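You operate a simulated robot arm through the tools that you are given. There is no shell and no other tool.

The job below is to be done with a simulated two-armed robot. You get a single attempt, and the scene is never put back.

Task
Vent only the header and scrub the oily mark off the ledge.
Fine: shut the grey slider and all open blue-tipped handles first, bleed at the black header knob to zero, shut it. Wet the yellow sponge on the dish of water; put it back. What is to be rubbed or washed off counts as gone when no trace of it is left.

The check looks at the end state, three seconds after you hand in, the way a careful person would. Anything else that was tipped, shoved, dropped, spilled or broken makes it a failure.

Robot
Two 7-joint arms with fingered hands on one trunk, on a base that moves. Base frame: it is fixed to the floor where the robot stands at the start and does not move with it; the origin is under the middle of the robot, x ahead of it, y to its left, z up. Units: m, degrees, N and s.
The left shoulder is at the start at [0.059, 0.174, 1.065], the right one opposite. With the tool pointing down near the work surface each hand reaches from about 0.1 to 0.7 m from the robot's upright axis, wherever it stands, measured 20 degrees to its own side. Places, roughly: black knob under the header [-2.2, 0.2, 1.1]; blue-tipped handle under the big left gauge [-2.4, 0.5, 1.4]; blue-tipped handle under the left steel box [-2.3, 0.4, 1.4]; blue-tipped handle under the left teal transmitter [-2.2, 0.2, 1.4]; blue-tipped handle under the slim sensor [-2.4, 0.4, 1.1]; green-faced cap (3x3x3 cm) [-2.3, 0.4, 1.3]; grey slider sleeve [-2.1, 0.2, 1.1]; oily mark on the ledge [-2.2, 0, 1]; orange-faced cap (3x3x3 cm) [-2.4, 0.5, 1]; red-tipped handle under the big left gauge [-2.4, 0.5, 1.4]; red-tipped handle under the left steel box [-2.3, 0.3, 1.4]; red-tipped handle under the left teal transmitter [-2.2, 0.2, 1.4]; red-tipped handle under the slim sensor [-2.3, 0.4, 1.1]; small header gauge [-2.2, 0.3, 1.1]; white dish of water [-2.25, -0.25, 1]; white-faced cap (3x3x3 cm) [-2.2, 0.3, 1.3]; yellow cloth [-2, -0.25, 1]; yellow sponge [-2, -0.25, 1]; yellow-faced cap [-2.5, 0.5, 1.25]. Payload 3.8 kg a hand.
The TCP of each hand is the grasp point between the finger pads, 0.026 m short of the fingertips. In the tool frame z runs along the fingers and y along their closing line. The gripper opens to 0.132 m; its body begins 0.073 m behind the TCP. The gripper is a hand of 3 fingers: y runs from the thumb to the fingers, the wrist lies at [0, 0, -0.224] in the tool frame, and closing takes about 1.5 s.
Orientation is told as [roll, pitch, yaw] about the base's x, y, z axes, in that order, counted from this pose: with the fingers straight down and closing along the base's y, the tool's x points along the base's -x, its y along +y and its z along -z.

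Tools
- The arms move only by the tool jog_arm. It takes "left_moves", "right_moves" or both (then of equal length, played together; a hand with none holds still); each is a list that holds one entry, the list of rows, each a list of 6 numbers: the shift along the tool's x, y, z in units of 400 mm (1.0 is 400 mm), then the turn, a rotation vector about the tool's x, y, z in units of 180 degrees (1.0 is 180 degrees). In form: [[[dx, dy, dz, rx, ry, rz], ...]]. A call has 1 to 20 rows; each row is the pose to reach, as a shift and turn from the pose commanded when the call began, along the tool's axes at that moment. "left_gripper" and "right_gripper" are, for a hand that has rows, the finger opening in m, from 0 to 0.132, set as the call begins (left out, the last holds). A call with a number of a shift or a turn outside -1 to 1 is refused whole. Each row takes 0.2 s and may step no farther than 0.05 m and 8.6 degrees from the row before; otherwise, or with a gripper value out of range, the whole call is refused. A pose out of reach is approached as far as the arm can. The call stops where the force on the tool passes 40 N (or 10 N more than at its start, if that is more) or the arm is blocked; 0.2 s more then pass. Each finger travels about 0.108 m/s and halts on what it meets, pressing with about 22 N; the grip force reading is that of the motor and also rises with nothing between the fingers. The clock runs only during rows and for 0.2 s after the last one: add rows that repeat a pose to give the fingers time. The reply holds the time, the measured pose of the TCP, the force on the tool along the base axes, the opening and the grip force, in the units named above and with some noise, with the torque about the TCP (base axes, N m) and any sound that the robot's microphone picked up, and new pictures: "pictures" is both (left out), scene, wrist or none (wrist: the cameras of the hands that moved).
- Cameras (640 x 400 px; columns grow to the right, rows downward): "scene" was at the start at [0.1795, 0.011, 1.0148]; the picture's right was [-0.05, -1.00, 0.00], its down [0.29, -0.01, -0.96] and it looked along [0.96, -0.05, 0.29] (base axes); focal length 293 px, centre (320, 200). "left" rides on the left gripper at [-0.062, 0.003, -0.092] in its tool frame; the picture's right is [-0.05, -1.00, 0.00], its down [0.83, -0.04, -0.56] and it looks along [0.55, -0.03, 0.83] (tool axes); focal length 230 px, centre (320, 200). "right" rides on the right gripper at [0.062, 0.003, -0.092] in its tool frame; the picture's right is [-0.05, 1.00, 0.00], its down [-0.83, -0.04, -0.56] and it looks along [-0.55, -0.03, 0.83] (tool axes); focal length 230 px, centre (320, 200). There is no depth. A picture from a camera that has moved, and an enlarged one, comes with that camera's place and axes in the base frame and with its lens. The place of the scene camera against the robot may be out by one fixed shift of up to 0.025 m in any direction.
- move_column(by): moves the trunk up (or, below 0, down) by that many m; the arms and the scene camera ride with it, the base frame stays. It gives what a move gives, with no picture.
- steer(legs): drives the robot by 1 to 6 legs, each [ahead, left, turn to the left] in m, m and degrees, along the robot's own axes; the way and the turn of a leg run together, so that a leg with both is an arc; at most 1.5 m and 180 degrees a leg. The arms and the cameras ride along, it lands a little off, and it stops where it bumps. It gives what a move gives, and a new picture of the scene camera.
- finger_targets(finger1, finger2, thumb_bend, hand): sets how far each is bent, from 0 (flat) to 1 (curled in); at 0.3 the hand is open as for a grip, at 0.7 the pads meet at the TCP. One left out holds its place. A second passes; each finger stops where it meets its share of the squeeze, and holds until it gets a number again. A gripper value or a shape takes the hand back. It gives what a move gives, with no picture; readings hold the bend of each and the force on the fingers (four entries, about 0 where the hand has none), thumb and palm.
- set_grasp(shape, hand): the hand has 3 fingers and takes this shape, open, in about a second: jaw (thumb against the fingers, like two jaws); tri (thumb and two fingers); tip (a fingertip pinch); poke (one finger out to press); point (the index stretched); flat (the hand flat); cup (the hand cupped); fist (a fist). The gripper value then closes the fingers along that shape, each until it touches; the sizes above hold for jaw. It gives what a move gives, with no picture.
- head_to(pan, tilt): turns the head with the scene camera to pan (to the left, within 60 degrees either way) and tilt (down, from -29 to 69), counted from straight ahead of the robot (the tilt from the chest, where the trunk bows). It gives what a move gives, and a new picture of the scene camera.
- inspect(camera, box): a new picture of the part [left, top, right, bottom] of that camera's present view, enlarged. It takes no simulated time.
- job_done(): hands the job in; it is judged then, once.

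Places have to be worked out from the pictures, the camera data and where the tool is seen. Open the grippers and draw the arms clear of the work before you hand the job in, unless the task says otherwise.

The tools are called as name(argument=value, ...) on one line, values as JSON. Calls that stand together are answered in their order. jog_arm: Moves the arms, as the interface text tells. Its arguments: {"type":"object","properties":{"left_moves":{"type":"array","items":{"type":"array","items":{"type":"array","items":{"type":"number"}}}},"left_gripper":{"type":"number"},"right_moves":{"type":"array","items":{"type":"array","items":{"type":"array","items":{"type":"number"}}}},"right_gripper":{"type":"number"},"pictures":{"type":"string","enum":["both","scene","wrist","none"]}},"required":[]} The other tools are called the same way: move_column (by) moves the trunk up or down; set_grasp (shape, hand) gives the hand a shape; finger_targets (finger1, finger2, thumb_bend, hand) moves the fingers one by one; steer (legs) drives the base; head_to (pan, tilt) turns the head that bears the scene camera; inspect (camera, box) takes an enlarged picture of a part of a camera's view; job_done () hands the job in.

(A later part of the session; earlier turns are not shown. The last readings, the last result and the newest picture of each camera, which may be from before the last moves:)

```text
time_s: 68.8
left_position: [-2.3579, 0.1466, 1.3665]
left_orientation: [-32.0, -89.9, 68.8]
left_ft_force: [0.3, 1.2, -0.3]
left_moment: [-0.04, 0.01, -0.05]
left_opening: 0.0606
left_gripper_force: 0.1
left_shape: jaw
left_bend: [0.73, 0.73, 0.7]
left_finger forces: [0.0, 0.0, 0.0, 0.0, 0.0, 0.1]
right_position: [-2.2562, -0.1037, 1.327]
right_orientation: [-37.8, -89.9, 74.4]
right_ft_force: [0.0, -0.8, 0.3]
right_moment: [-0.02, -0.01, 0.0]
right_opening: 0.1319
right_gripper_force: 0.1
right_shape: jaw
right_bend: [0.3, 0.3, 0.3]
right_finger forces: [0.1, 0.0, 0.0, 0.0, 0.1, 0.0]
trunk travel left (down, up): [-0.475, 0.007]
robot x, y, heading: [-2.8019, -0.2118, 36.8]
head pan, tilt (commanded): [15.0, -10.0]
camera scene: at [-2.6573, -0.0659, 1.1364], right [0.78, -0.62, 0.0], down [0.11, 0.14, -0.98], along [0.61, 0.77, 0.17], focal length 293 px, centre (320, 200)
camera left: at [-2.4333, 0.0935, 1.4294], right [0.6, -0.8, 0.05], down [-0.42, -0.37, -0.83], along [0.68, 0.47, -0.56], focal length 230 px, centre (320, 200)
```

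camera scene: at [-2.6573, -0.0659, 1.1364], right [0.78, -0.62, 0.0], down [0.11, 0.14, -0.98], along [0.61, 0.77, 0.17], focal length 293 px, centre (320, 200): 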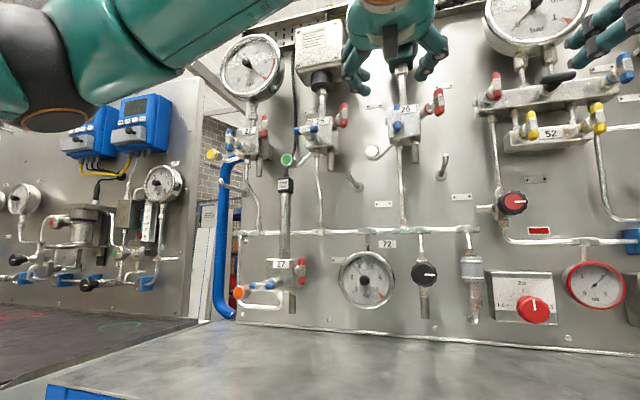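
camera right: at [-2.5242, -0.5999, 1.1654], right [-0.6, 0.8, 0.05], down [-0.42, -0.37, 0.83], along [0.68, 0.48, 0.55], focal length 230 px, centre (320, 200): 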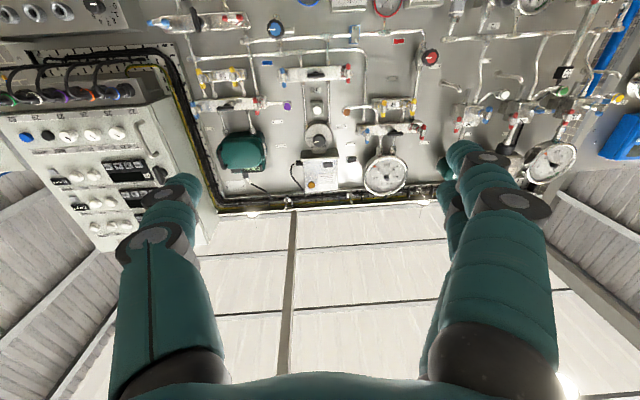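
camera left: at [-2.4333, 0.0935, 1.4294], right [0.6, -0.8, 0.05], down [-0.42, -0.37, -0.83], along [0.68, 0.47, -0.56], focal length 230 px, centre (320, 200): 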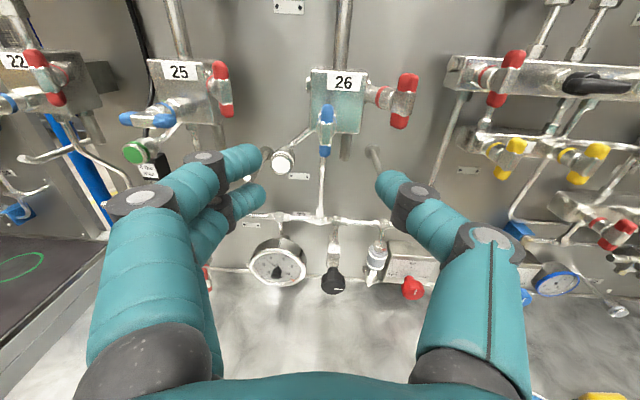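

The wrist picture shows blue 26 almost dead ahead (tool x about +6 mm, y about -8 mm), white cap lower left, red handle to the right. I centre on it and go 9 cm forward with the jaws at 4.5 cm.

jog_arm(left_moves=[[[0.015, -0.02, 0.05, 0, 0, 0], [0.015, -0.02, 0.1, 0, 0, 0], [0.015, -0.02, 0.15, 0, 0, 0], [0.015, -0.02, 0.2, 0, 0, 0], [0.015, -0.02, 0.225, 0, 0, 0]]], left_gripper=0.045, pictures="both")

```text
time_s: 70.0
left_position: [-2.282, 0.1907, 1.3625]
left_orientation: [33.7, -90.0, 2.9]
left_ft_force: [0.1, -0.2, -0.3]
left_moment: [0.01, 0.02, 0.0]
left_opening: 0.0453
left_gripper_force: 0.1
left_shape: jaw
left_bend: [0.73, 0.73, 0.7]
left_finger forces: [0.0, 0.1, 0.0, 0.0, 0.1, 0.0]
right_position: [-2.255, -0.1045, 1.3272]
right_orientation: [3.1, -90.0, 33.4]
right_ft_force: [0.7, 0.5, -0.4]
right_moment: [-0.03, 0.0, 0.01]
right_opening: 0.132
right_gripper_force: 0.0
right_shape: jaw
right_bend: [0.3, 0.3, 0.3]
right_finger forces: [0.0, 0.0, 0.0, 0.0, 0.1, 0.0]
trunk travel left (down, up): [-0.475, 0.007]
robot x, y, heading: [-2.8018, -0.2074, 36.5]
head pan, tilt (commanded): [15.0, -10.0]
camera scene: at [-2.6569, -0.0662, 1.1364], right [0.78, -0.62, 0.0], down [0.11, 0.14, -0.98], along [0.61, 0.77, 0.17], focal length 293 px, centre (320, 200)
camera left: at [-2.3582, 0.1388, 1.4251], right [0.59, -0.8, 0.05], down [-0.42, -0.37, -0.83], along [0.68, 0.47, -0.56], focal length 230 px, centre (320, 200)
```

scene: 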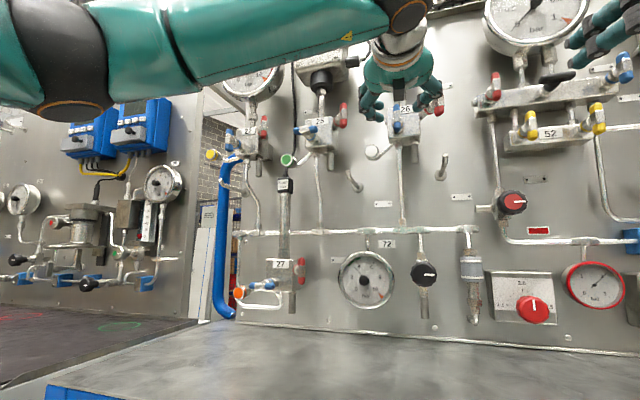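
left: 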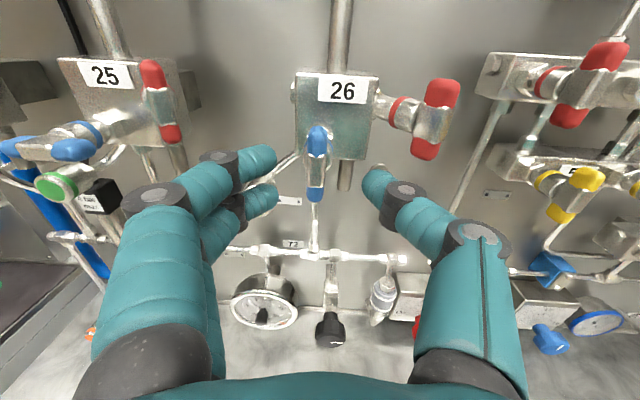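

Triangulating the two wrist views puts the bar 4 cm ahead and centred within 2 mm. I go forward 3.6 cm and close the jaws on the bar.

jog_arm(left_moves=[[[-0.003, 0.003, 0.03, 0, 0, 0], [-0.003, 0.003, 0.06, 0, 0, 0], [-0.003, 0.003, 0.09, 0, 0, 0], [-0.003, 0.003, 0.09, 0, 0, 0]]], left_gripper=0.045, pictures="wrist")

jog_arm(left_moves=[[[0, 0, 0, 0, 0, 0], [0, 0, 0, 0, 0, 0], [0, 0, 0, 0, 0, 0], [0, 0, 0, 0, 0, 0], [0, 0, 0, 0, 0, 0]]], left_gripper=0.0, pictures="both")

```text
time_s: 71.0
left_position: [-2.253, 0.2151, 1.3627]
left_orientation: [-7.7, -90.0, 44.3]
left_ft_force: [0.6, 0.4, 0.3]
left_moment: [-0.02, 0.0, -0.01]
left_opening: 0.0456
left_gripper_force: 0.0
left_shape: jaw
left_bend: [0.73, 0.73, 0.7]
left_finger forces: [0.0, 0.0, 0.0, 0.1, 0.0, 0.1]
right_position: [-2.2561, -0.1037, 1.3273]
right_orientation: [4.1, -90.0, 32.5]
right_ft_force: [-0.6, -0.2, 0.4]
right_moment: [-0.03, 0.01, -0.01]
right_opening: 0.1319
right_gripper_force: 0.1
right_shape: jaw
right_bend: [0.3, 0.3, 0.3]
right_finger forces: [0.0, 0.0, 0.0, 0.0, 0.1, 0.0]
trunk travel left (down, up): [-0.475, 0.007]
robot x, y, heading: [-2.8002, -0.2119, 36.8]
head pan, tilt (commanded): [15.0, -10.0]
camera left: at [-2.3286, 0.1624, 1.4268], right [0.6, -0.8, 0.05], down [-0.42, -0.37, -0.83], along [0.68, 0.47, -0.55], focal length 230 px, centre (320, 200)
```

left: 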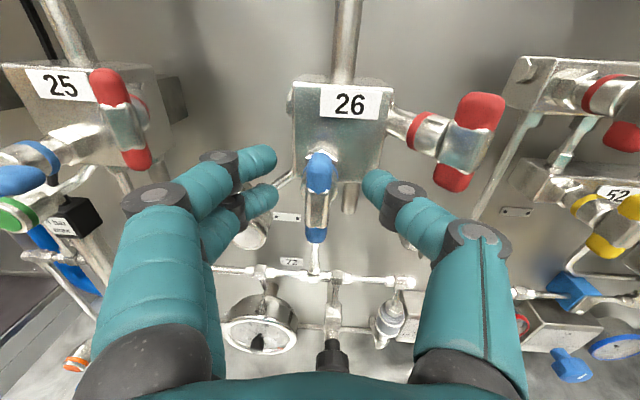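

```text
time_s: 72.2
left_position: [-2.2522, 0.2147, 1.3634]
left_orientation: [-7.3, -90.0, 43.9]
left_ft_force: [2.8, 1.4, 1.6]
left_moment: [-0.07, -0.05, -0.08]
left_opening: 0.0117
left_gripper_force: 22.8
left_shape: jaw
left_bend: [0.71, 0.72, 0.7]
left_finger forces: [9.7, 9.6, 0.1, 0.0, 19.7, 0.1]
right_position: [-2.2551, -0.1027, 1.3272]
right_orientation: [13.0, -90.0, 23.5]
right_ft_force: [-0.2, 0.3, -0.6]
right_moment: [0.0, 0.02, -0.02]
right_opening: 0.1321
right_gripper_force: 0.0
right_shape: jaw
right_bend: [0.3, 0.3, 0.3]
right_finger forces: [0.1, 0.0, 0.0, 0.0, 0.1, 0.0]
trunk travel left (down, up): [-0.475, 0.007]
robot x, y, heading: [-2.7994, -0.2101, 36.4]
head pan, tilt (commanded): [15.0, -10.0]
camera scene: at [-2.6566, -0.0662, 1.1364], right [0.78, -0.62, 0.0], down [0.11, 0.14, -0.98], along [0.61, 0.77, 0.17], focal length 293 px, centre (320, 200)
camera left: at [-2.3283, 0.1624, 1.4267], right [0.6, -0.8, 0.05], down [-0.42, -0.37, -0.83], along [0.68, 0.47, -0.56], focal length 230 px, centre (320, 200)
```

scene: 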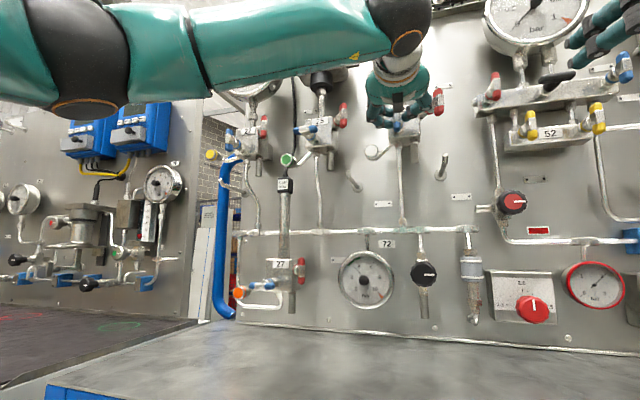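
left: 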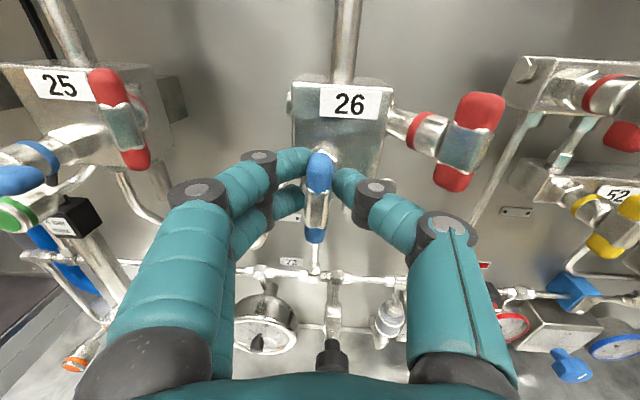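

The bar is gripped (11.7 mm, 22.8 N). I twist clockwise (as seen from the front) by 24 degrees first and watch the moment.

jog_arm(left_moves=[[[0, 0, 0, 0, 0, 0.044], [0, 0, 0, 0, 0, 0.088], [0, 0, 0, 0, 0, 0.132]]], pictures="wrist")

```text
time_s: 73.0
left_position: [-2.2514, 0.2137, 1.3635]
left_orientation: [89.8, -66.1, -53.4]
left_ft_force: [7.5, 0.1, 5.6]
left_moment: [-0.03, -0.12, -0.09]
left_opening: 0.0118
left_gripper_force: 22.3
left_shape: jaw
left_bend: [0.71, 0.72, 0.7]
left_finger forces: [9.8, 8.6, 0.0, 0.0, 21.7, 0.0]
right_position: [-2.2546, -0.104, 1.3274]
right_orientation: [33.9, -89.9, 2.7]
right_ft_force: [-0.5, 0.1, 0.3]
right_moment: [0.0, 0.02, 0.01]
right_opening: 0.132
right_gripper_force: 0.1
right_shape: jaw
right_bend: [0.3, 0.3, 0.3]
right_finger forces: [0.0, 0.0, 0.0, 0.1, 0.0, 0.0]
trunk travel left (down, up): [-0.475, 0.007]
robot x, y, heading: [-2.8027, -0.2132, 36.6]
head pan, tilt (commanded): [15.0, -10.0]
camera left: at [-2.3128, 0.1407, 1.4219], right [0.55, -0.75, -0.36], down [-0.62, -0.09, -0.78], along [0.55, 0.65, -0.52], focal length 230 px, centre (320, 200)
```

left: 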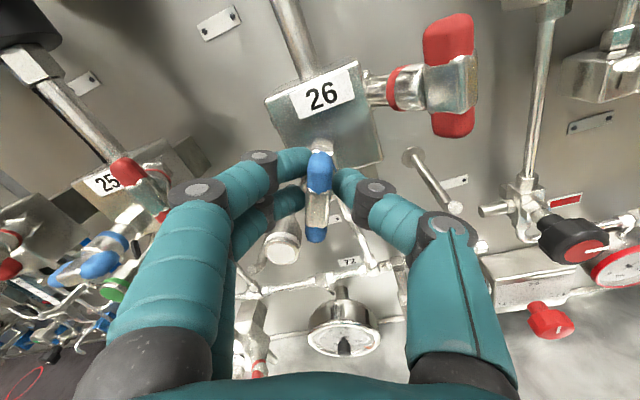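

The handle turns freely with the hand (bar stays aligned with the camera while the block tilts). I continue the clockwise turn to a full 90 degrees.

jog_arm(left_moves=[[[0, 0, 0, 0, 0, 0.046], [0, 0, 0, 0, 0, 0.092], [0, 0, 0, 0, 0, 0.138], [0, 0, 0, 0, 0, 0.184], [0, 0, 0, 0, 0, 0.23], [0, 0, 0, 0, 0, 0.276], [0, 0, 0, 0, 0, 0.322], [0, 0, 0, 0, 0, 0.366]]], pictures="both")

```text
time_s: 74.8
left_position: [-2.2516, 0.2128, 1.3597]
left_orientation: [89.7, 0.1, -53.7]
left_ft_force: [9.2, -10.6, -9.0]
left_moment: [-0.22, 0.1, -0.25]
left_opening: 0.0113
left_gripper_force: 21.8
left_shape: jaw
left_bend: [0.71, 0.72, 0.7]
left_finger forces: [8.4, 6.9, 0.1, 0.0, 27.1, 0.1]
right_position: [-2.2525, -0.1049, 1.3256]
right_orientation: [41.4, -89.8, -4.9]
right_ft_force: [0.1, -0.6, 0.0]
right_moment: [-0.02, 0.03, -0.02]
right_opening: 0.1319
right_gripper_force: 0.1
right_shape: jaw
right_bend: [0.3, 0.3, 0.3]
right_finger forces: [0.0, 0.0, 0.2, 0.0, 0.0, 0.1]
trunk travel left (down, up): [-0.475, 0.007]
robot x, y, heading: [-2.7993, -0.2159, 36.6]
head pan, tilt (commanded): [15.0, -10.0]
camera scene: at [-2.6547, -0.0675, 1.136], right [0.78, -0.62, 0.0], down [0.11, 0.14, -0.98], along [0.61, 0.77, 0.17], focal length 293 px, centre (320, 200)
camera left: at [-2.2881, 0.1076, 1.3654], right [0.03, -0.05, -1.0], down [-0.94, 0.34, -0.04], along [0.34, 0.94, -0.03], focal length 230 px, centre (320, 200)
```

scene: 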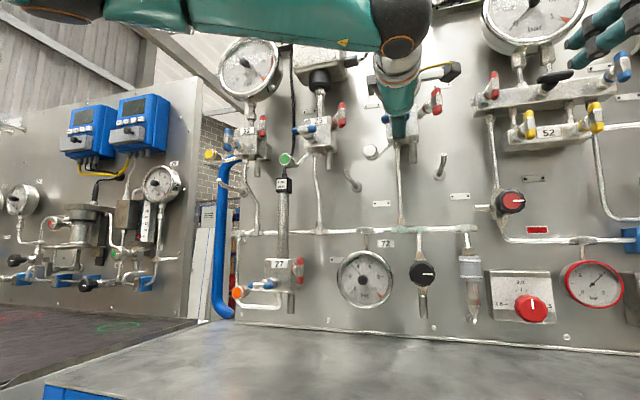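
left: 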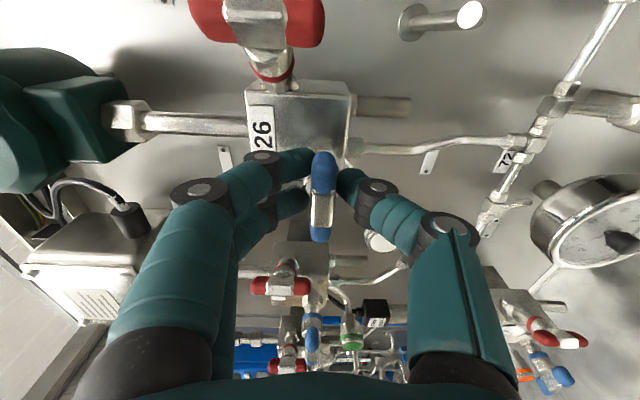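

The blue 26 bar now lies crosswise. I push 5 degrees further to feel for the end stop.

jog_arm(left_moves=[[[0, 0, 0, 0, 0, 0.03], [0, 0, 0, 0, 0, 0.03]]], pictures="wrist")

```text
time_s: 75.4
left_position: [-2.2503, 0.2106, 1.3621]
left_orientation: [89.7, 5.3, -53.6]
left_ft_force: [9.9, -10.2, -10.6]
left_moment: [-0.48, -0.02, -0.26]
left_opening: 0.0118
left_gripper_force: 21.9
left_shape: jaw
left_bend: [0.71, 0.72, 0.7]
left_finger forces: [10.1, 8.3, 0.1, 0.0, 31.4, 0.0]
right_position: [-2.2524, -0.1055, 1.3265]
right_orientation: [45.6, -89.6, -9.0]
right_ft_force: [-0.6, 0.3, 0.6]
right_moment: [0.01, 0.01, -0.01]
right_opening: 0.1321
right_gripper_force: 0.0
right_shape: jaw
right_bend: [0.3, 0.3, 0.3]
right_finger forces: [0.0, 0.0, 0.0, 0.0, 0.0, 0.0]
trunk travel left (down, up): [-0.475, 0.007]
robot x, y, heading: [-2.7972, -0.2113, 36.7]
head pan, tilt (commanded): [15.0, -10.0]
camera left: at [-2.288, 0.1074, 1.3601], right [-0.03, 0.03, -1.0], down [-0.94, 0.34, 0.04], along [0.34, 0.94, 0.02], focal length 230 px, centre (320, 200)
```

left: 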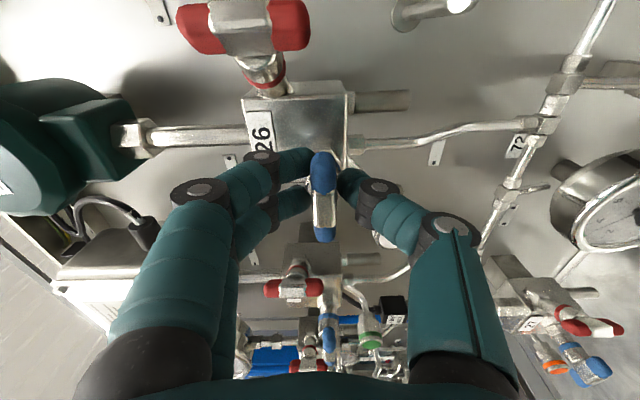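

The moment rose to about 0.4 N m, so the handle stands at its stop. I open the jaws and draw back.

jog_arm(left_moves=[[[0, 0, 0, 0, 0, 0], [0, 0, 0, 0, 0, 0], [0, 0, 0, 0, 0, 0], [0, 0, -0.05, 0, 0, 0], [0, 0, -0.125, 0, 0, 0], [0, 0, -0.25, 0, 0, 0], [0, 0, -0.3, 0, 0, 0]]], left_gripper=0.045, pictures="both")

```text
time_s: 77.0
left_position: [-2.3521, 0.1429, 1.3645]
left_orientation: [89.9, 5.0, -53.3]
left_ft_force: [0.1, 0.0, -0.3]
left_moment: [-0.02, 0.03, 0.02]
left_opening: 0.0444
left_gripper_force: 0.0
left_shape: jaw
left_bend: [0.74, 0.74, 0.7]
left_finger forces: [0.1, 0.0, 0.1, 0.0, 0.0, 0.0]
right_position: [-2.2551, -0.1032, 1.3274]
right_orientation: [10.2, -89.9, 26.5]
right_ft_force: [-0.6, 0.2, -0.1]
right_moment: [-0.01, -0.04, 0.01]
right_opening: 0.1319
right_gripper_force: 0.0
right_shape: jaw
right_bend: [0.3, 0.3, 0.3]
right_finger forces: [0.0, 0.0, 0.0, 0.0, 0.1, 0.1]
trunk travel left (down, up): [-0.475, 0.007]
robot x, y, heading: [-2.8024, -0.2143, 36.6]
head pan, tilt (commanded): [15.0, -10.0]
camera scene: at [-2.6569, -0.0663, 1.1364], right [0.78, -0.62, 0.0], down [0.11, 0.14, -0.98], along [0.61, 0.77, 0.17], focal length 293 px, centre (320, 200)
camera left: at [-2.3891, 0.038, 1.3643], right [-0.02, 0.03, -1.0], down [-0.94, 0.34, 0.03], along [0.34, 0.94, 0.02], focal length 230 px, centre (320, 200)
```

scene: 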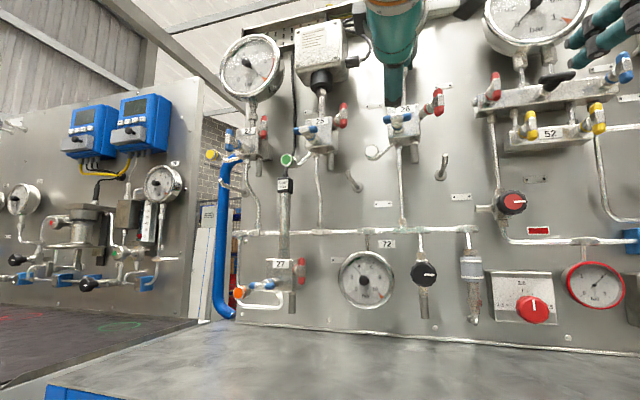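
left: 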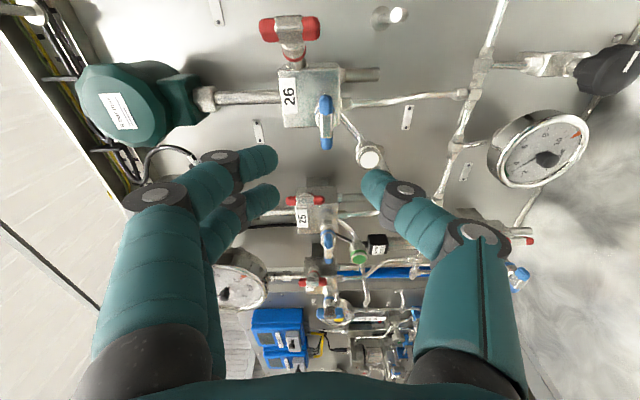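

Blue 26 lies horizontal like 25 and 27. I turn the hand back to its upright pose in place.

jog_arm(left_moves=[[[0, 0, 0, 0, 0, -0.044], [0, 0, 0, 0, 0, -0.088], [0, 0, 0, 0, 0, -0.132], [0, 0, 0, 0, 0, -0.176], [0, 0, 0, 0, 0, -0.22], [0, 0, 0, 0, 0, -0.264], [0, 0, 0, 0, 0, -0.308], [0, 0, 0, 0, 0, -0.352], [0, 0, 0, 0, 0, -0.396], [0, 0, 0, 0, 0, -0.44], [0, 0, 0, 0, 0, -0.484], [0, 0, 0, 0, 0, -0.528]]], pictures="both")

```text
time_s: 79.6
left_position: [-2.3508, 0.1426, 1.3642]
left_orientation: [-71.8, -89.7, 108.5]
left_ft_force: [-0.4, 0.4, -0.3]
left_moment: [0.01, 0.0, -0.03]
left_opening: 0.0445
left_gripper_force: 0.0
left_shape: jaw
left_bend: [0.74, 0.74, 0.7]
left_finger forces: [0.0, 0.0, 0.0, 0.0, 0.1, 0.1]
right_position: [-2.2544, -0.1028, 1.3261]
right_orientation: [8.3, -90.0, 28.2]
right_ft_force: [-0.4, -0.9, 0.0]
right_moment: [-0.02, 0.02, 0.01]
right_opening: 0.1319
right_gripper_force: 0.0
right_shape: jaw
right_bend: [0.3, 0.3, 0.3]
right_finger forces: [0.0, 0.0, 0.0, 0.0, 0.0, 0.1]
trunk travel left (down, up): [-0.475, 0.007]
robot x, y, heading: [-2.8015, -0.2141, 36.2]
head pan, tilt (commanded): [15.0, -10.0]
camera scene: at [-2.6568, -0.0663, 1.1364], right [0.78, -0.62, 0.0], down [0.11, 0.14, -0.98], along [0.61, 0.77, 0.17], focal length 293 px, centre (320, 200)
camera left: at [-2.4259, 0.0907, 1.4263], right [0.6, -0.8, 0.05], down [-0.42, -0.37, -0.83], along [0.69, 0.47, -0.56], focal length 230 px, centre (320, 200)
```

scene: 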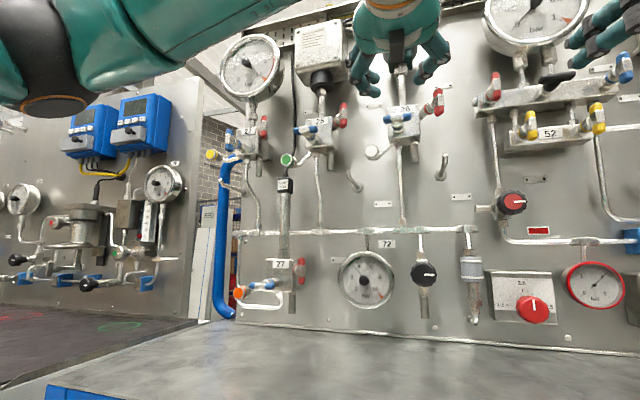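
left: 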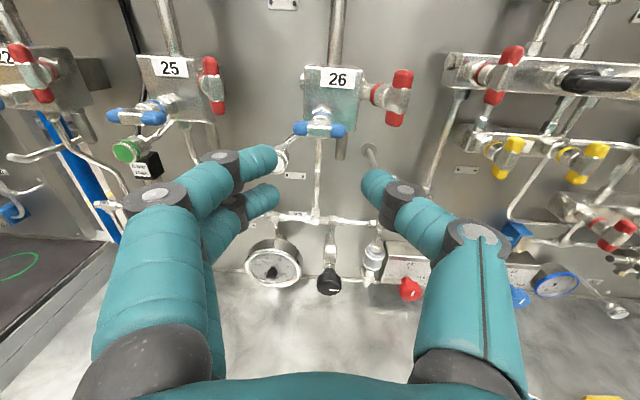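

Blue 26 is shut. Next I move the left hand 33 cm to the left, in front of blue 22 (est. l=1.858, z=1.357).

jog_arm(left_moves=[[[0.002, 0.104, 0, 0, 0, 0], [0.004, 0.208, 0, 0, 0, 0], [0.006, 0.312, 0, 0, 0, 0], [0.009, 0.416, 0, 0, 0, 0], [0.011, 0.52, 0, 0, 0, 0], [0.013, 0.624, 0, 0, 0, 0], [0.015, 0.728, 0, 0, 0, 0], [0.017, 0.832, 0, 0, 0, 0], [0.017, 0.832, 0, 0, 0, 0]]], left_gripper=0.045, pictures="both")

```text
time_s: 81.6
left_position: [-2.5505, 0.4103, 1.3541]
left_orientation: [33.6, -89.9, 3.2]
left_ft_force: [0.1, 0.0, 0.6]
left_moment: [0.0, 0.0, 0.02]
left_opening: 0.0447
left_gripper_force: 0.1
left_shape: jaw
left_bend: [0.74, 0.74, 0.7]
left_finger forces: [0.0, 0.0, 0.0, 0.0, 0.0, 0.1]
right_position: [-2.2548, -0.1038, 1.327]
right_orientation: [30.3, -90.0, 6.2]
right_ft_force: [-0.9, 0.2, 0.4]
right_moment: [0.02, 0.01, 0.0]
right_opening: 0.1319
right_gripper_force: 0.1
right_shape: jaw
right_bend: [0.3, 0.3, 0.3]
right_finger forces: [0.0, 0.1, 0.0, 0.0, 0.0, 0.1]
trunk travel left (down, up): [-0.475, 0.007]
robot x, y, heading: [-2.8035, -0.2133, 36.6]
head pan, tilt (commanded): [15.0, -10.0]
camera scene: at [-2.6563, -0.0666, 1.1364], right [0.78, -0.62, 0.0], down [0.11, 0.14, -0.98], along [0.61, 0.77, 0.17], focal length 293 px, centre (320, 200)
camera left: at [-2.6263, 0.3563, 1.4169], right [0.6, -0.8, 0.05], down [-0.42, -0.37, -0.83], along [0.68, 0.47, -0.56], focal length 230 px, centre (320, 200)
```

scene: 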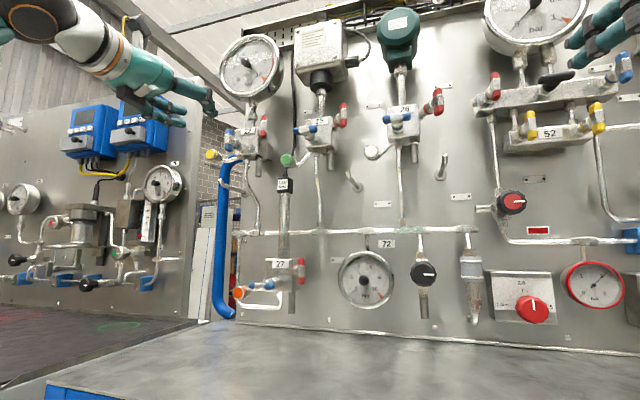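
left: 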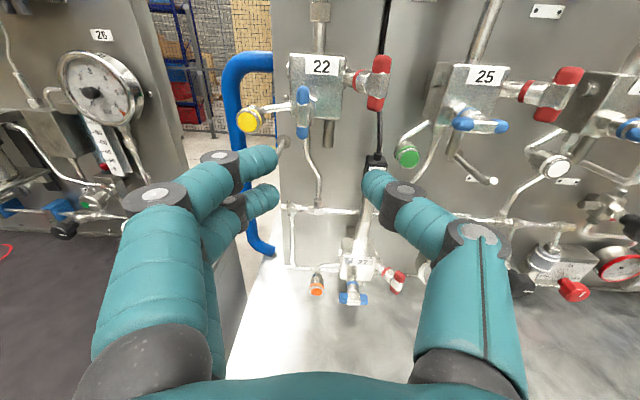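

Blue 22 shows slightly up and left of the tool axis (about 14 mm up, 15 mm left); the yellow cap lies left of it and deeper. I centre and go 8 cm forward.

jog_arm(left_moves=[[[-0.035, 0.0375, 0.0, 0, 0, 0], [-0.035, 0.0375, 0.07, 0, 0, 0], [-0.035, 0.0375, 0.14, 0, 0, 0], [-0.035, 0.0375, 0.2, 0, 0, 0], [-0.035, 0.0375, 0.2, 0, 0, 0]]], left_gripper=0.045, pictures="wrist")

```text
time_s: 82.8
left_position: [-2.4927, 0.4735, 1.3713]
left_orientation: [87.2, -90.0, -50.5]
left_ft_force: [0.7, 0.3, 0.7]
left_moment: [-0.02, -0.01, 0.05]
left_opening: 0.0448
left_gripper_force: 0.0
left_shape: jaw
left_bend: [0.74, 0.74, 0.7]
left_finger forces: [0.0, 0.1, 0.1, 0.0, 0.1, 0.1]
right_position: [-2.2557, -0.1033, 1.3275]
right_orientation: [-16.7, -89.9, 53.4]
right_ft_force: [0.0, -0.8, -0.3]
right_moment: [0.01, -0.04, 0.05]
right_opening: 0.1321
right_gripper_force: 0.0
right_shape: jaw
right_bend: [0.3, 0.3, 0.3]
right_finger forces: [0.0, 0.0, 0.1, 0.0, 0.1, 0.0]
trunk travel left (down, up): [-0.475, 0.007]
robot x, y, heading: [-2.8007, -0.2119, 36.5]
head pan, tilt (commanded): [15.0, -10.0]
camera left: at [-2.5687, 0.4209, 1.4345], right [0.6, -0.8, 0.05], down [-0.42, -0.37, -0.83], along [0.68, 0.47, -0.55], focal length 230 px, centre (320, 200)
```

left: 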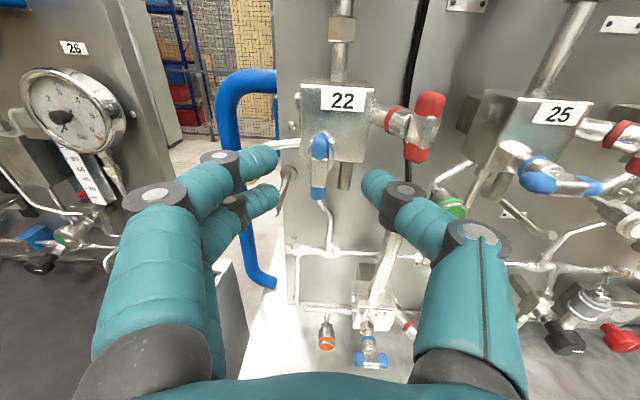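

Bar 22 now appears 5.5 cm ahead and about 9 mm low of the tool axis (the panel is turned about 3 degrees against my heading). I move in and close on it.

jog_arm(left_moves=[[[0.0225, 0.0, 0.0, 0, 0, 0], [0.0225, 0.0, 0.05, 0, 0, 0], [0.0225, 0.0, 0.1, 0, 0, 0], [0.0225, 0.0, 0.13, 0, 0, 0], [0.0225, 0.0, 0.13, 0, 0, 0]]], left_gripper=0.045, pictures="wrist")

```text
time_s: 84.0
left_position: [-2.4521, 0.5027, 1.3611]
left_orientation: [9.7, -90.0, 26.9]
left_ft_force: [0.2, -1.1, 0.0]
left_moment: [0.03, 0.01, -0.02]
left_opening: 0.0445
left_gripper_force: 0.0
left_shape: jaw
left_bend: [0.74, 0.74, 0.7]
left_finger forces: [0.0, 0.0, 0.1, 0.0, 0.1, 0.1]
right_position: [-2.2545, -0.1046, 1.3264]
right_orientation: [7.3, -90.0, 29.3]
right_ft_force: [0.3, 0.3, 0.0]
right_moment: [-0.01, -0.01, 0.0]
right_opening: 0.1319
right_gripper_force: 0.0
right_shape: jaw
right_bend: [0.3, 0.3, 0.3]
right_finger forces: [0.1, 0.1, 0.1, 0.0, 0.1, 0.1]
trunk travel left (down, up): [-0.475, 0.007]
robot x, y, heading: [-2.8033, -0.2117, 36.6]
head pan, tilt (commanded): [15.0, -10.0]
camera left: at [-2.5272, 0.4498, 1.4233], right [0.6, -0.8, 0.05], down [-0.42, -0.37, -0.83], along [0.68, 0.47, -0.56], focal length 230 px, centre (320, 200)
```

left: 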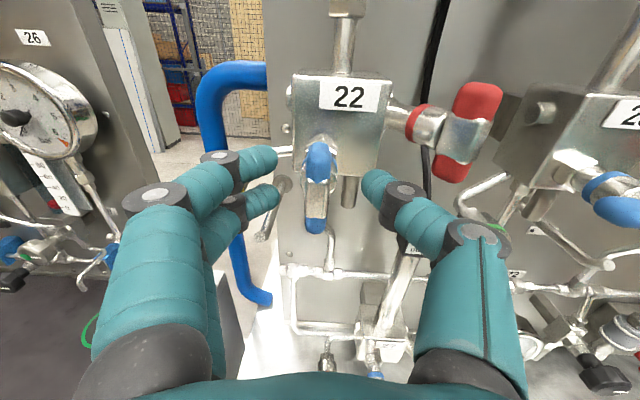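

Bar 22 sits between the pads just as 26 did. I close the jaws and twist clockwise by 24 degrees.

jog_arm(left_moves=[[[-0.01, 0, 0, 0, 0, 0], [-0.01, 0, 0, 0, 0, 0], [-0.01, 0, 0, 0, 0, 0], [-0.01, 0, 0, 0, 0, 0], [-0.01, 0, 0, 0, 0, 0]]], left_gripper=0.0, pictures="none")

jog_arm(left_moves=[[[0, 0, 0, 0, 0, 0.044], [0, 0, 0, 0, 0, 0.088], [0, 0, 0, 0, 0, 0.132]]], pictures="wrist")

```text
time_s: 85.2
left_position: [-2.4511, 0.5014, 1.3628]
left_orientation: [-7.5, -89.8, 44.1]
left_ft_force: [-3.7, -0.9, -7.1]
left_moment: [-0.17, 0.14, 0.0]
left_opening: 0.0103
left_gripper_force: 21.3
left_shape: jaw
left_bend: [0.72, 0.72, 0.7]
left_finger forces: [9.6, 9.6, 0.1, 0.0, 15.6, 0.0]
right_position: [-2.255, -0.1028, 1.3256]
right_orientation: [-15.5, -89.9, 52.2]
right_ft_force: [-0.3, -0.2, 0.3]
right_moment: [0.02, 0.01, -0.01]
right_opening: 0.1321
right_gripper_force: 0.1
right_shape: jaw
right_bend: [0.3, 0.3, 0.3]
right_finger forces: [0.1, 0.0, 0.0, 0.1, 0.1, 0.0]
trunk travel left (down, up): [-0.475, 0.007]
robot x, y, heading: [-2.801, -0.2087, 36.7]
head pan, tilt (commanded): [15.0, -10.0]
```

```text
time_s: 86.0
left_position: [-2.4518, 0.5005, 1.363]
left_orientation: [89.5, -66.2, -52.9]
left_ft_force: [-4.8, -5.1, -11.4]
left_moment: [-0.25, 0.19, -0.09]
left_opening: 0.01
left_gripper_force: 22.3
left_shape: jaw
left_bend: [0.71, 0.72, 0.7]
left_finger forces: [9.1, 9.0, 0.0, 0.1, 20.4, 0.1]
right_position: [-2.2552, -0.1033, 1.3272]
right_orientation: [-13.3, -89.9, 49.9]
right_ft_force: [-0.3, 0.1, 0.3]
right_moment: [0.02, -0.02, 0.01]
right_opening: 0.132
right_gripper_force: 0.1
right_shape: jaw
right_bend: [0.3, 0.3, 0.3]
right_finger forces: [0.0, 0.0, 0.0, 0.0, 0.0, 0.0]
trunk travel left (down, up): [-0.475, 0.007]
robot x, y, heading: [-2.7992, -0.2093, 36.7]
head pan, tilt (commanded): [15.0, -10.0]
camera left: at [-2.5121, 0.428, 1.4219], right [0.56, -0.75, -0.36], down [-0.62, -0.09, -0.78], along [0.55, 0.65, -0.52], focal length 230 px, centre (320, 200)
```

left: 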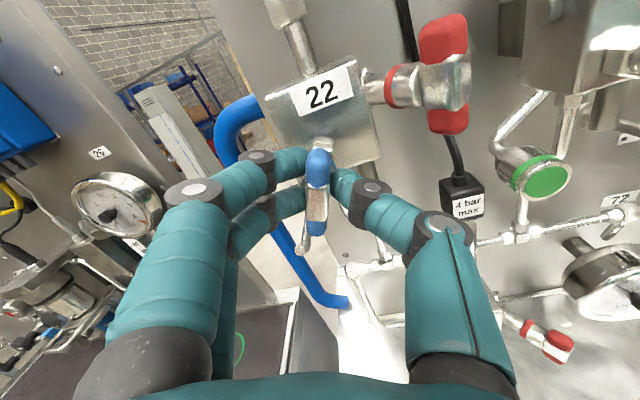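

It turns freely. I continue to 92 degrees, easing 3 mm down to relieve the lift.

jog_arm(left_moves=[[[0.007, -0.003, 0, 0, 0, 0.046], [0.007, -0.003, 0, 0, 0, 0.092], [0.007, -0.003, 0, 0, 0, 0.138], [0.007, -0.003, 0, 0, 0, 0.184], [0.007, -0.003, 0, 0, 0, 0.23], [0.007, -0.003, 0, 0, 0, 0.276], [0.007, -0.003, 0, 0, 0, 0.322], [0.007, -0.003, 0, 0, 0, 0.366], [0.007, -0.003, 0, 0, 0, 0.39]]], pictures="both")

```text
time_s: 88.0
left_position: [-2.4514, 0.4989, 1.361]
left_orientation: [89.8, 4.1, -53.4]
left_ft_force: [-4.6, -16.4, -15.7]
left_moment: [-0.52, 0.29, -0.16]
left_opening: 0.0099
left_gripper_force: 22.1
left_shape: jaw
left_bend: [0.71, 0.72, 0.7]
left_finger forces: [7.1, 6.3, 0.0, 0.0, 28.9, 0.0]
right_position: [-2.2549, -0.1059, 1.3265]
right_orientation: [60.2, -89.8, -23.6]
right_ft_force: [0.0, 0.9, -0.3]
right_moment: [-0.02, 0.01, 0.02]
right_opening: 0.1317
right_gripper_force: 0.0
right_shape: jaw
right_bend: [0.3, 0.3, 0.3]
right_finger forces: [0.0, 0.0, 0.1, 0.0, 0.0, 0.0]
trunk travel left (down, up): [-0.475, 0.007]
robot x, y, heading: [-2.798, -0.2123, 36.8]
head pan, tilt (commanded): [15.0, -10.0]
camera scene: at [-2.6569, -0.0674, 1.1364], right [0.78, -0.62, 0.0], down [0.11, 0.14, -0.98], along [0.61, 0.77, 0.17], focal length 293 px, centre (320, 200)
camera left: at [-2.4886, 0.3948, 1.3616], right [-0.01, 0.01, -1.0], down [-0.94, 0.34, 0.02], along [0.34, 0.94, 0.01], focal length 230 px, centre (320, 200)
```

scene: 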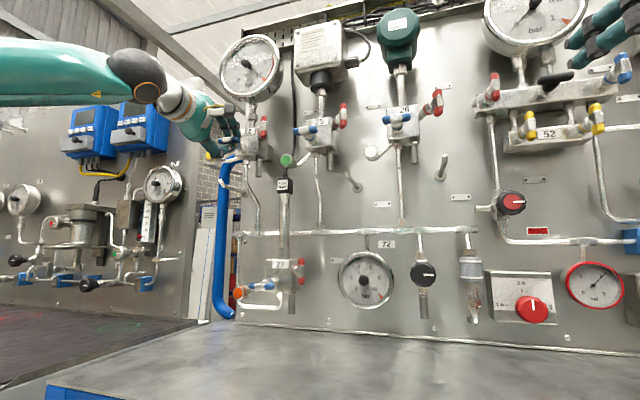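
left: 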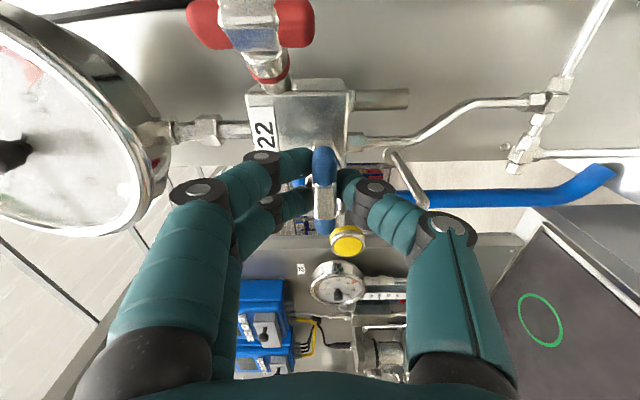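

Bar 22 is crosswise with the reaction building up at the stop. I release and back off.

jog_arm(left_moves=[[[0, 0, 0, 0, 0, 0.012], [0, 0, 0, 0, 0, 0.012]]], pictures="none")

jog_arm(left_moves=[[[0, 0, 0, 0, 0, 0], [0, 0, 0, 0, 0, 0], [0, 0, 0, 0, 0, 0], [0, 0, -0.05, 0, 0, 0], [0, 0, -0.125, 0, 0, 0], [0, 0, -0.25, 0, 0, 0], [0, 0, -0.35, 0, 0, 0]]], left_gripper=0.045, pictures="both")

```text
time_s: 88.6
left_position: [-2.4533, 0.5, 1.3612]
left_orientation: [89.9, 6.2, -53.4]
left_ft_force: [-6.4, -13.6, -14.8]
left_moment: [-0.44, 0.29, -0.06]
left_opening: 0.0105
left_gripper_force: 22.5
left_shape: jaw
left_bend: [0.71, 0.72, 0.71]
left_finger forces: [6.8, 7.0, 0.0, 0.0, 46.7, 0.0]
right_position: [-2.2559, -0.1053, 1.3272]
right_orientation: [87.7, -89.9, -51.2]
right_ft_force: [-1.1, 0.3, 0.4]
right_moment: [-0.01, -0.01, -0.02]
right_opening: 0.1317
right_gripper_force: 0.1
right_shape: jaw
right_bend: [0.3, 0.3, 0.3]
right_finger forces: [0.0, 0.0, 0.1, 0.0, 0.0, 0.0]
trunk travel left (down, up): [-0.475, 0.007]
robot x, y, heading: [-2.8051, -0.212, 36.9]
head pan, tilt (commanded): [15.0, -10.0]
```

```text
time_s: 90.2
left_position: [-2.5644, 0.4151, 1.363]
left_orientation: [90.1, 6.1, -53.3]
left_ft_force: [-1.0, -0.6, -0.4]
left_moment: [-0.04, 0.01, 0.0]
left_opening: 0.0445
left_gripper_force: 0.1
left_shape: jaw
left_bend: [0.74, 0.74, 0.7]
left_finger forces: [0.1, 0.1, 0.1, 0.0, 0.0, 0.0]
right_position: [-2.2555, -0.1043, 1.3276]
right_orientation: [172.0, -89.9, -135.4]
right_ft_force: [-0.3, 0.1, -0.5]
right_moment: [-0.02, 0.01, 0.0]
right_opening: 0.1317
right_gripper_force: 0.1
right_shape: jaw
right_bend: [0.3, 0.3, 0.3]
right_finger forces: [0.0, 0.0, 0.0, 0.1, 0.0, 0.0]
trunk travel left (down, up): [-0.475, 0.007]
robot x, y, heading: [-2.8042, -0.2111, 36.4]
head pan, tilt (commanded): [15.0, -10.0]
camera scene: at [-2.6576, -0.0668, 1.1367], right [0.78, -0.62, 0.0], down [0.11, 0.14, -0.98], along [0.61, 0.77, 0.17], focal length 293 px, centre (320, 200)
camera left: at [-2.6016, 0.3102, 1.3608], right [-0.03, 0.04, -1.0], down [-0.94, 0.34, 0.05], along [0.34, 0.94, 0.03], focal length 230 px, centre (320, 200)
```

scene: 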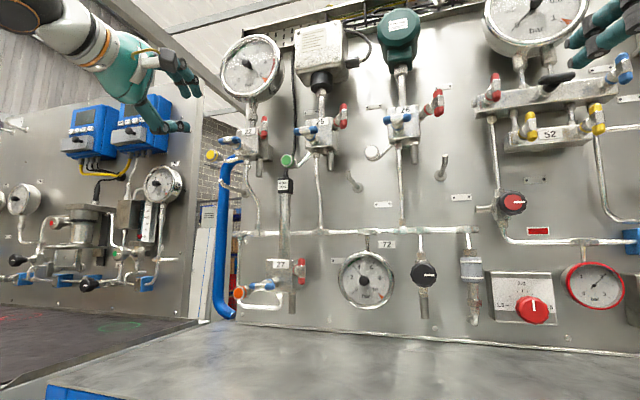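
left: 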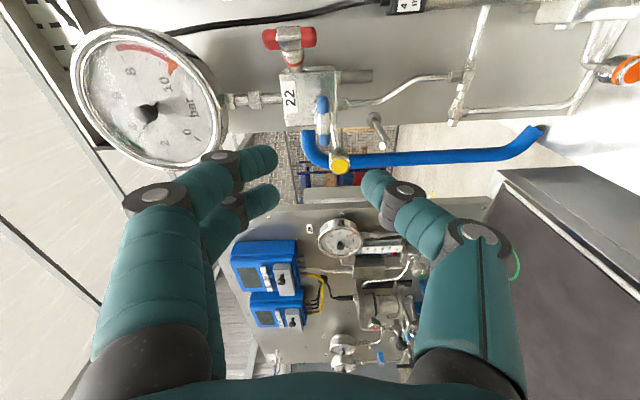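

All four blue handles now lie crosswise. I turn the hand back upright.

jog_arm(left_moves=[[[0, 0, 0, 0, 0, -0.044], [0, 0, 0, 0, 0, -0.088], [0, 0, 0, 0, 0, -0.132], [0, 0, 0, 0, 0, -0.176], [0, 0, 0, 0, 0, -0.22], [0, 0, 0, 0, 0, -0.264], [0, 0, 0, 0, 0, -0.308], [0, 0, 0, 0, 0, -0.352], [0, 0, 0, 0, 0, -0.396], [0, 0, 0, 0, 0, -0.44], [0, 0, 0, 0, 0, -0.484], [0, 0, 0, 0, 0, -0.53]]], pictures="none")

inspect(camera="scene", box=[400, 210, 560, 340])

inspect(camera="scene", box=[200, 90, 460, 200])

```text
time_s: 92.8
left_position: [-2.5645, 0.4168, 1.3631]
left_orientation: [85.7, -89.3, -49.0]
left_ft_force: [1.1, 0.2, -0.3]
left_moment: [-0.01, 0.02, 0.01]
left_opening: 0.045
left_gripper_force: 0.1
left_shape: jaw
left_bend: [0.74, 0.74, 0.7]
left_finger forces: [0.0, 0.0, 0.0, 0.0, 0.1, 0.0]
right_position: [-2.2564, -0.1037, 1.328]
right_orientation: [7.8, -90.0, 28.7]
right_ft_force: [0.4, 0.5, 0.3]
right_moment: [0.0, -0.01, -0.02]
right_opening: 0.1319
right_gripper_force: 0.1
right_shape: jaw
right_bend: [0.3, 0.3, 0.3]
right_finger forces: [0.1, 0.0, 0.0, 0.0, 0.0, 0.0]
trunk travel left (down, up): [-0.475, 0.007]
robot x, y, heading: [-2.8033, -0.2116, 36.3]
head pan, tilt (commanded): [15.0, -10.0]
```

```text
3.08 times, centred on (480, 275) of scene
camera zoom: at [-2.6568, -0.0663, 1.1364], right [0.78, -0.62, 0.0], down [0.11, 0.14, -0.98], along [0.61, 0.77, 0.17], focal length 900 px, centre (-172, -31)
```

zoom: 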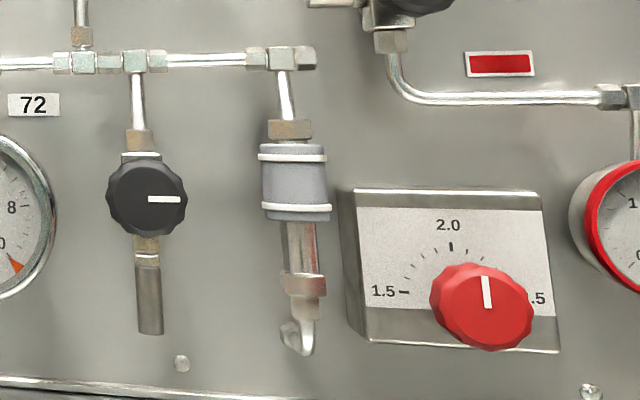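

```text
2.46 times, centred on (330, 145) of scene
camera zoom: at [-2.6568, -0.0663, 1.1364], right [0.78, -0.62, 0.0], down [0.11, 0.14, -0.98], along [0.61, 0.77, 0.17], focal length 720 px, centre (295, 335)
```

zoom: 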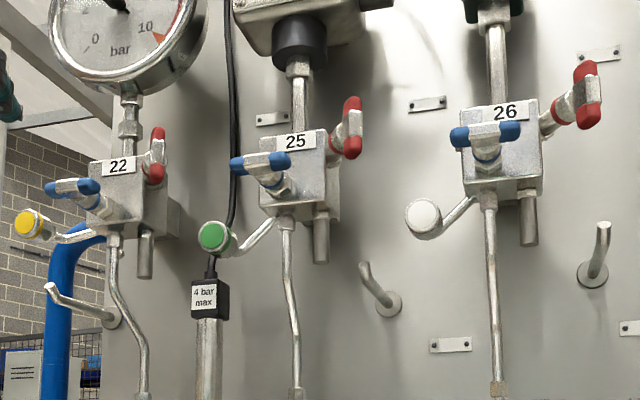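

All the blue handles are crosswise; the sleeve triangulates to about (-2.10, 0.19, 1.106), free to slide down about 3 cm, with the knob 8 cm to its left and the regulator box close on its right. I bring the left hand over in two moves and shift the right hand aside.

jog_arm(left_moves=[[[0.03, -0.094, 0.018, 0.003, 0, 0], [0.06, -0.187, 0.035, 0.006, 0, 0], [0.09, -0.281, 0.053, 0.009, 0, 0], [0.12, -0.374, 0.07, 0.012, 0, 0], [0.15, -0.468, 0.088, 0.015, 0, 0], [0.179, -0.562, 0.106, 0.017, 0, 0]]], right_moves=[[[0.0, -0.07, -0.03, 0, 0, 0], [0.0, -0.14, -0.06, 0, 0, 0], [0.0, -0.21, -0.09, 0, 0, 0], [0.0, -0.28, -0.1, 0, 0, 0], [0.0, -0.35, -0.1, 0, 0, 0], [0.0, -0.42, -0.1, 0, 0, 0]]], pictures="scene")

```text
time_s: 94.2
left_position: [-2.3963, 0.2598, 1.2906]
left_orientation: [98.1, -89.3, -64.4]
left_ft_force: [0.5, -0.4, 0.7]
left_moment: [0.02, -0.01, 0.02]
left_opening: 0.0447
left_gripper_force: 0.1
left_shape: jaw
left_bend: [0.74, 0.74, 0.7]
left_finger forces: [0.1, 0.0, 0.0, 0.0, 0.1, 0.0]
right_position: [-2.1875, -0.2649, 1.3246]
right_orientation: [115.1, -89.9, -78.4]
right_ft_force: [-0.2, 0.6, 0.0]
right_moment: [0.02, -0.02, 0.03]
right_opening: 0.132
right_gripper_force: 0.0
right_shape: jaw
right_bend: [0.3, 0.3, 0.3]
right_finger forces: [0.0, 0.0, 0.0, 0.0, 0.1, 0.0]
trunk travel left (down, up): [-0.475, 0.007]
robot x, y, heading: [-2.801, -0.2113, 36.6]
head pan, tilt (commanded): [15.0, -10.0]
camera scene: at [-2.6566, -0.0683, 1.1367], right [0.78, -0.62, 0.0], down [0.11, 0.14, -0.98], along [0.61, 0.77, 0.17], focal length 293 px, centre (320, 200)
```

scene: 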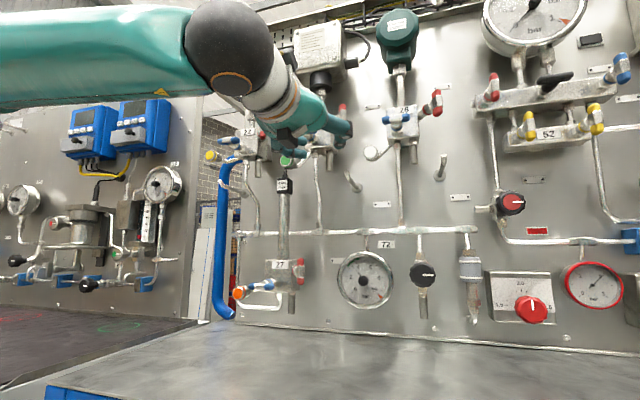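

The hand now faces square to the panel. I move it on to the sleeve's front, pitching the fingers 45 degrees downwards.

jog_arm(left_moves=[[[0.025, -0.079, 0.02, 0, 0.036, 0], [0.05, -0.157, 0.04, 0, 0.072, 0], [0.075, -0.236, 0.06, 0, 0.108, 0], [0.1, -0.315, 0.08, 0, 0.144, 0], [0.125, -0.394, 0.1, 0, 0.18, 0], [0.15, -0.472, 0.12, 0, 0.216, 0], [0.175, -0.551, 0.1375, 0, 0.25, 0], [0.175, -0.551, 0.1375, 0, 0.25, 0]]], left_gripper=0.055, pictures="both")

```text
time_s: 96.0
left_position: [-2.2319, 0.1079, 1.2145]
left_orientation: [1.0, -45.0, 32.8]
left_ft_force: [0.0, 0.4, 1.2]
left_moment: [-0.01, 0.0, -0.01]
left_opening: 0.0545
left_gripper_force: 0.0
left_shape: jaw
left_bend: [0.73, 0.73, 0.7]
left_finger forces: [0.1, 0.0, 0.0, 0.0, 0.1, 0.0]
right_position: [-2.1881, -0.2614, 1.3265]
right_orientation: [-42.2, -90.0, 78.7]
right_ft_force: [0.0, 0.3, -0.4]
right_moment: [-0.04, 0.05, -0.04]
right_opening: 0.1319
right_gripper_force: 0.1
right_shape: jaw
right_bend: [0.3, 0.3, 0.3]
right_finger forces: [0.0, 0.0, 0.1, 0.0, 0.0, 0.0]
trunk travel left (down, up): [-0.475, 0.007]
robot x, y, heading: [-2.8052, -0.2102, 36.4]
head pan, tilt (commanded): [15.0, -10.0]
camera scene: at [-2.6574, -0.0656, 1.1364], right [0.78, -0.62, 0.0], down [0.11, 0.14, -0.98], along [0.61, 0.77, 0.17], focal length 293 px, centre (320, 200)
camera left: at [-2.2497, 0.0972, 1.3255], right [0.58, -0.81, 0.02], down [-0.79, -0.58, -0.19], along [0.17, 0.09, -0.98], focal length 230 px, centre (320, 200)
```

scene: 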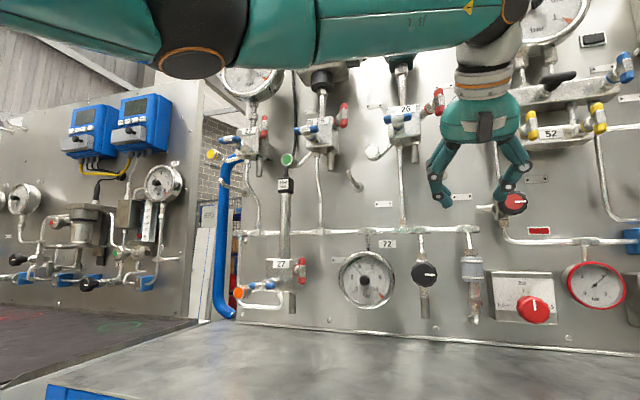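
left: 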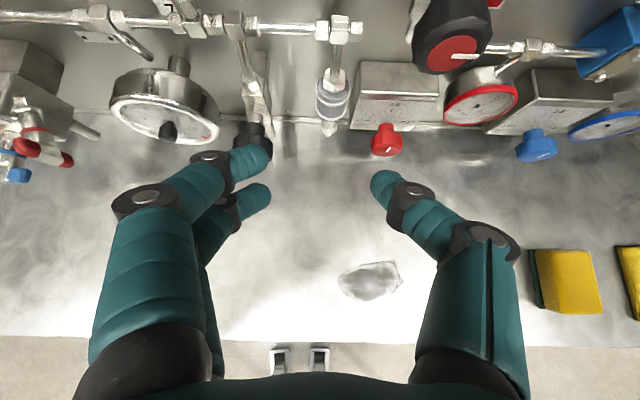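

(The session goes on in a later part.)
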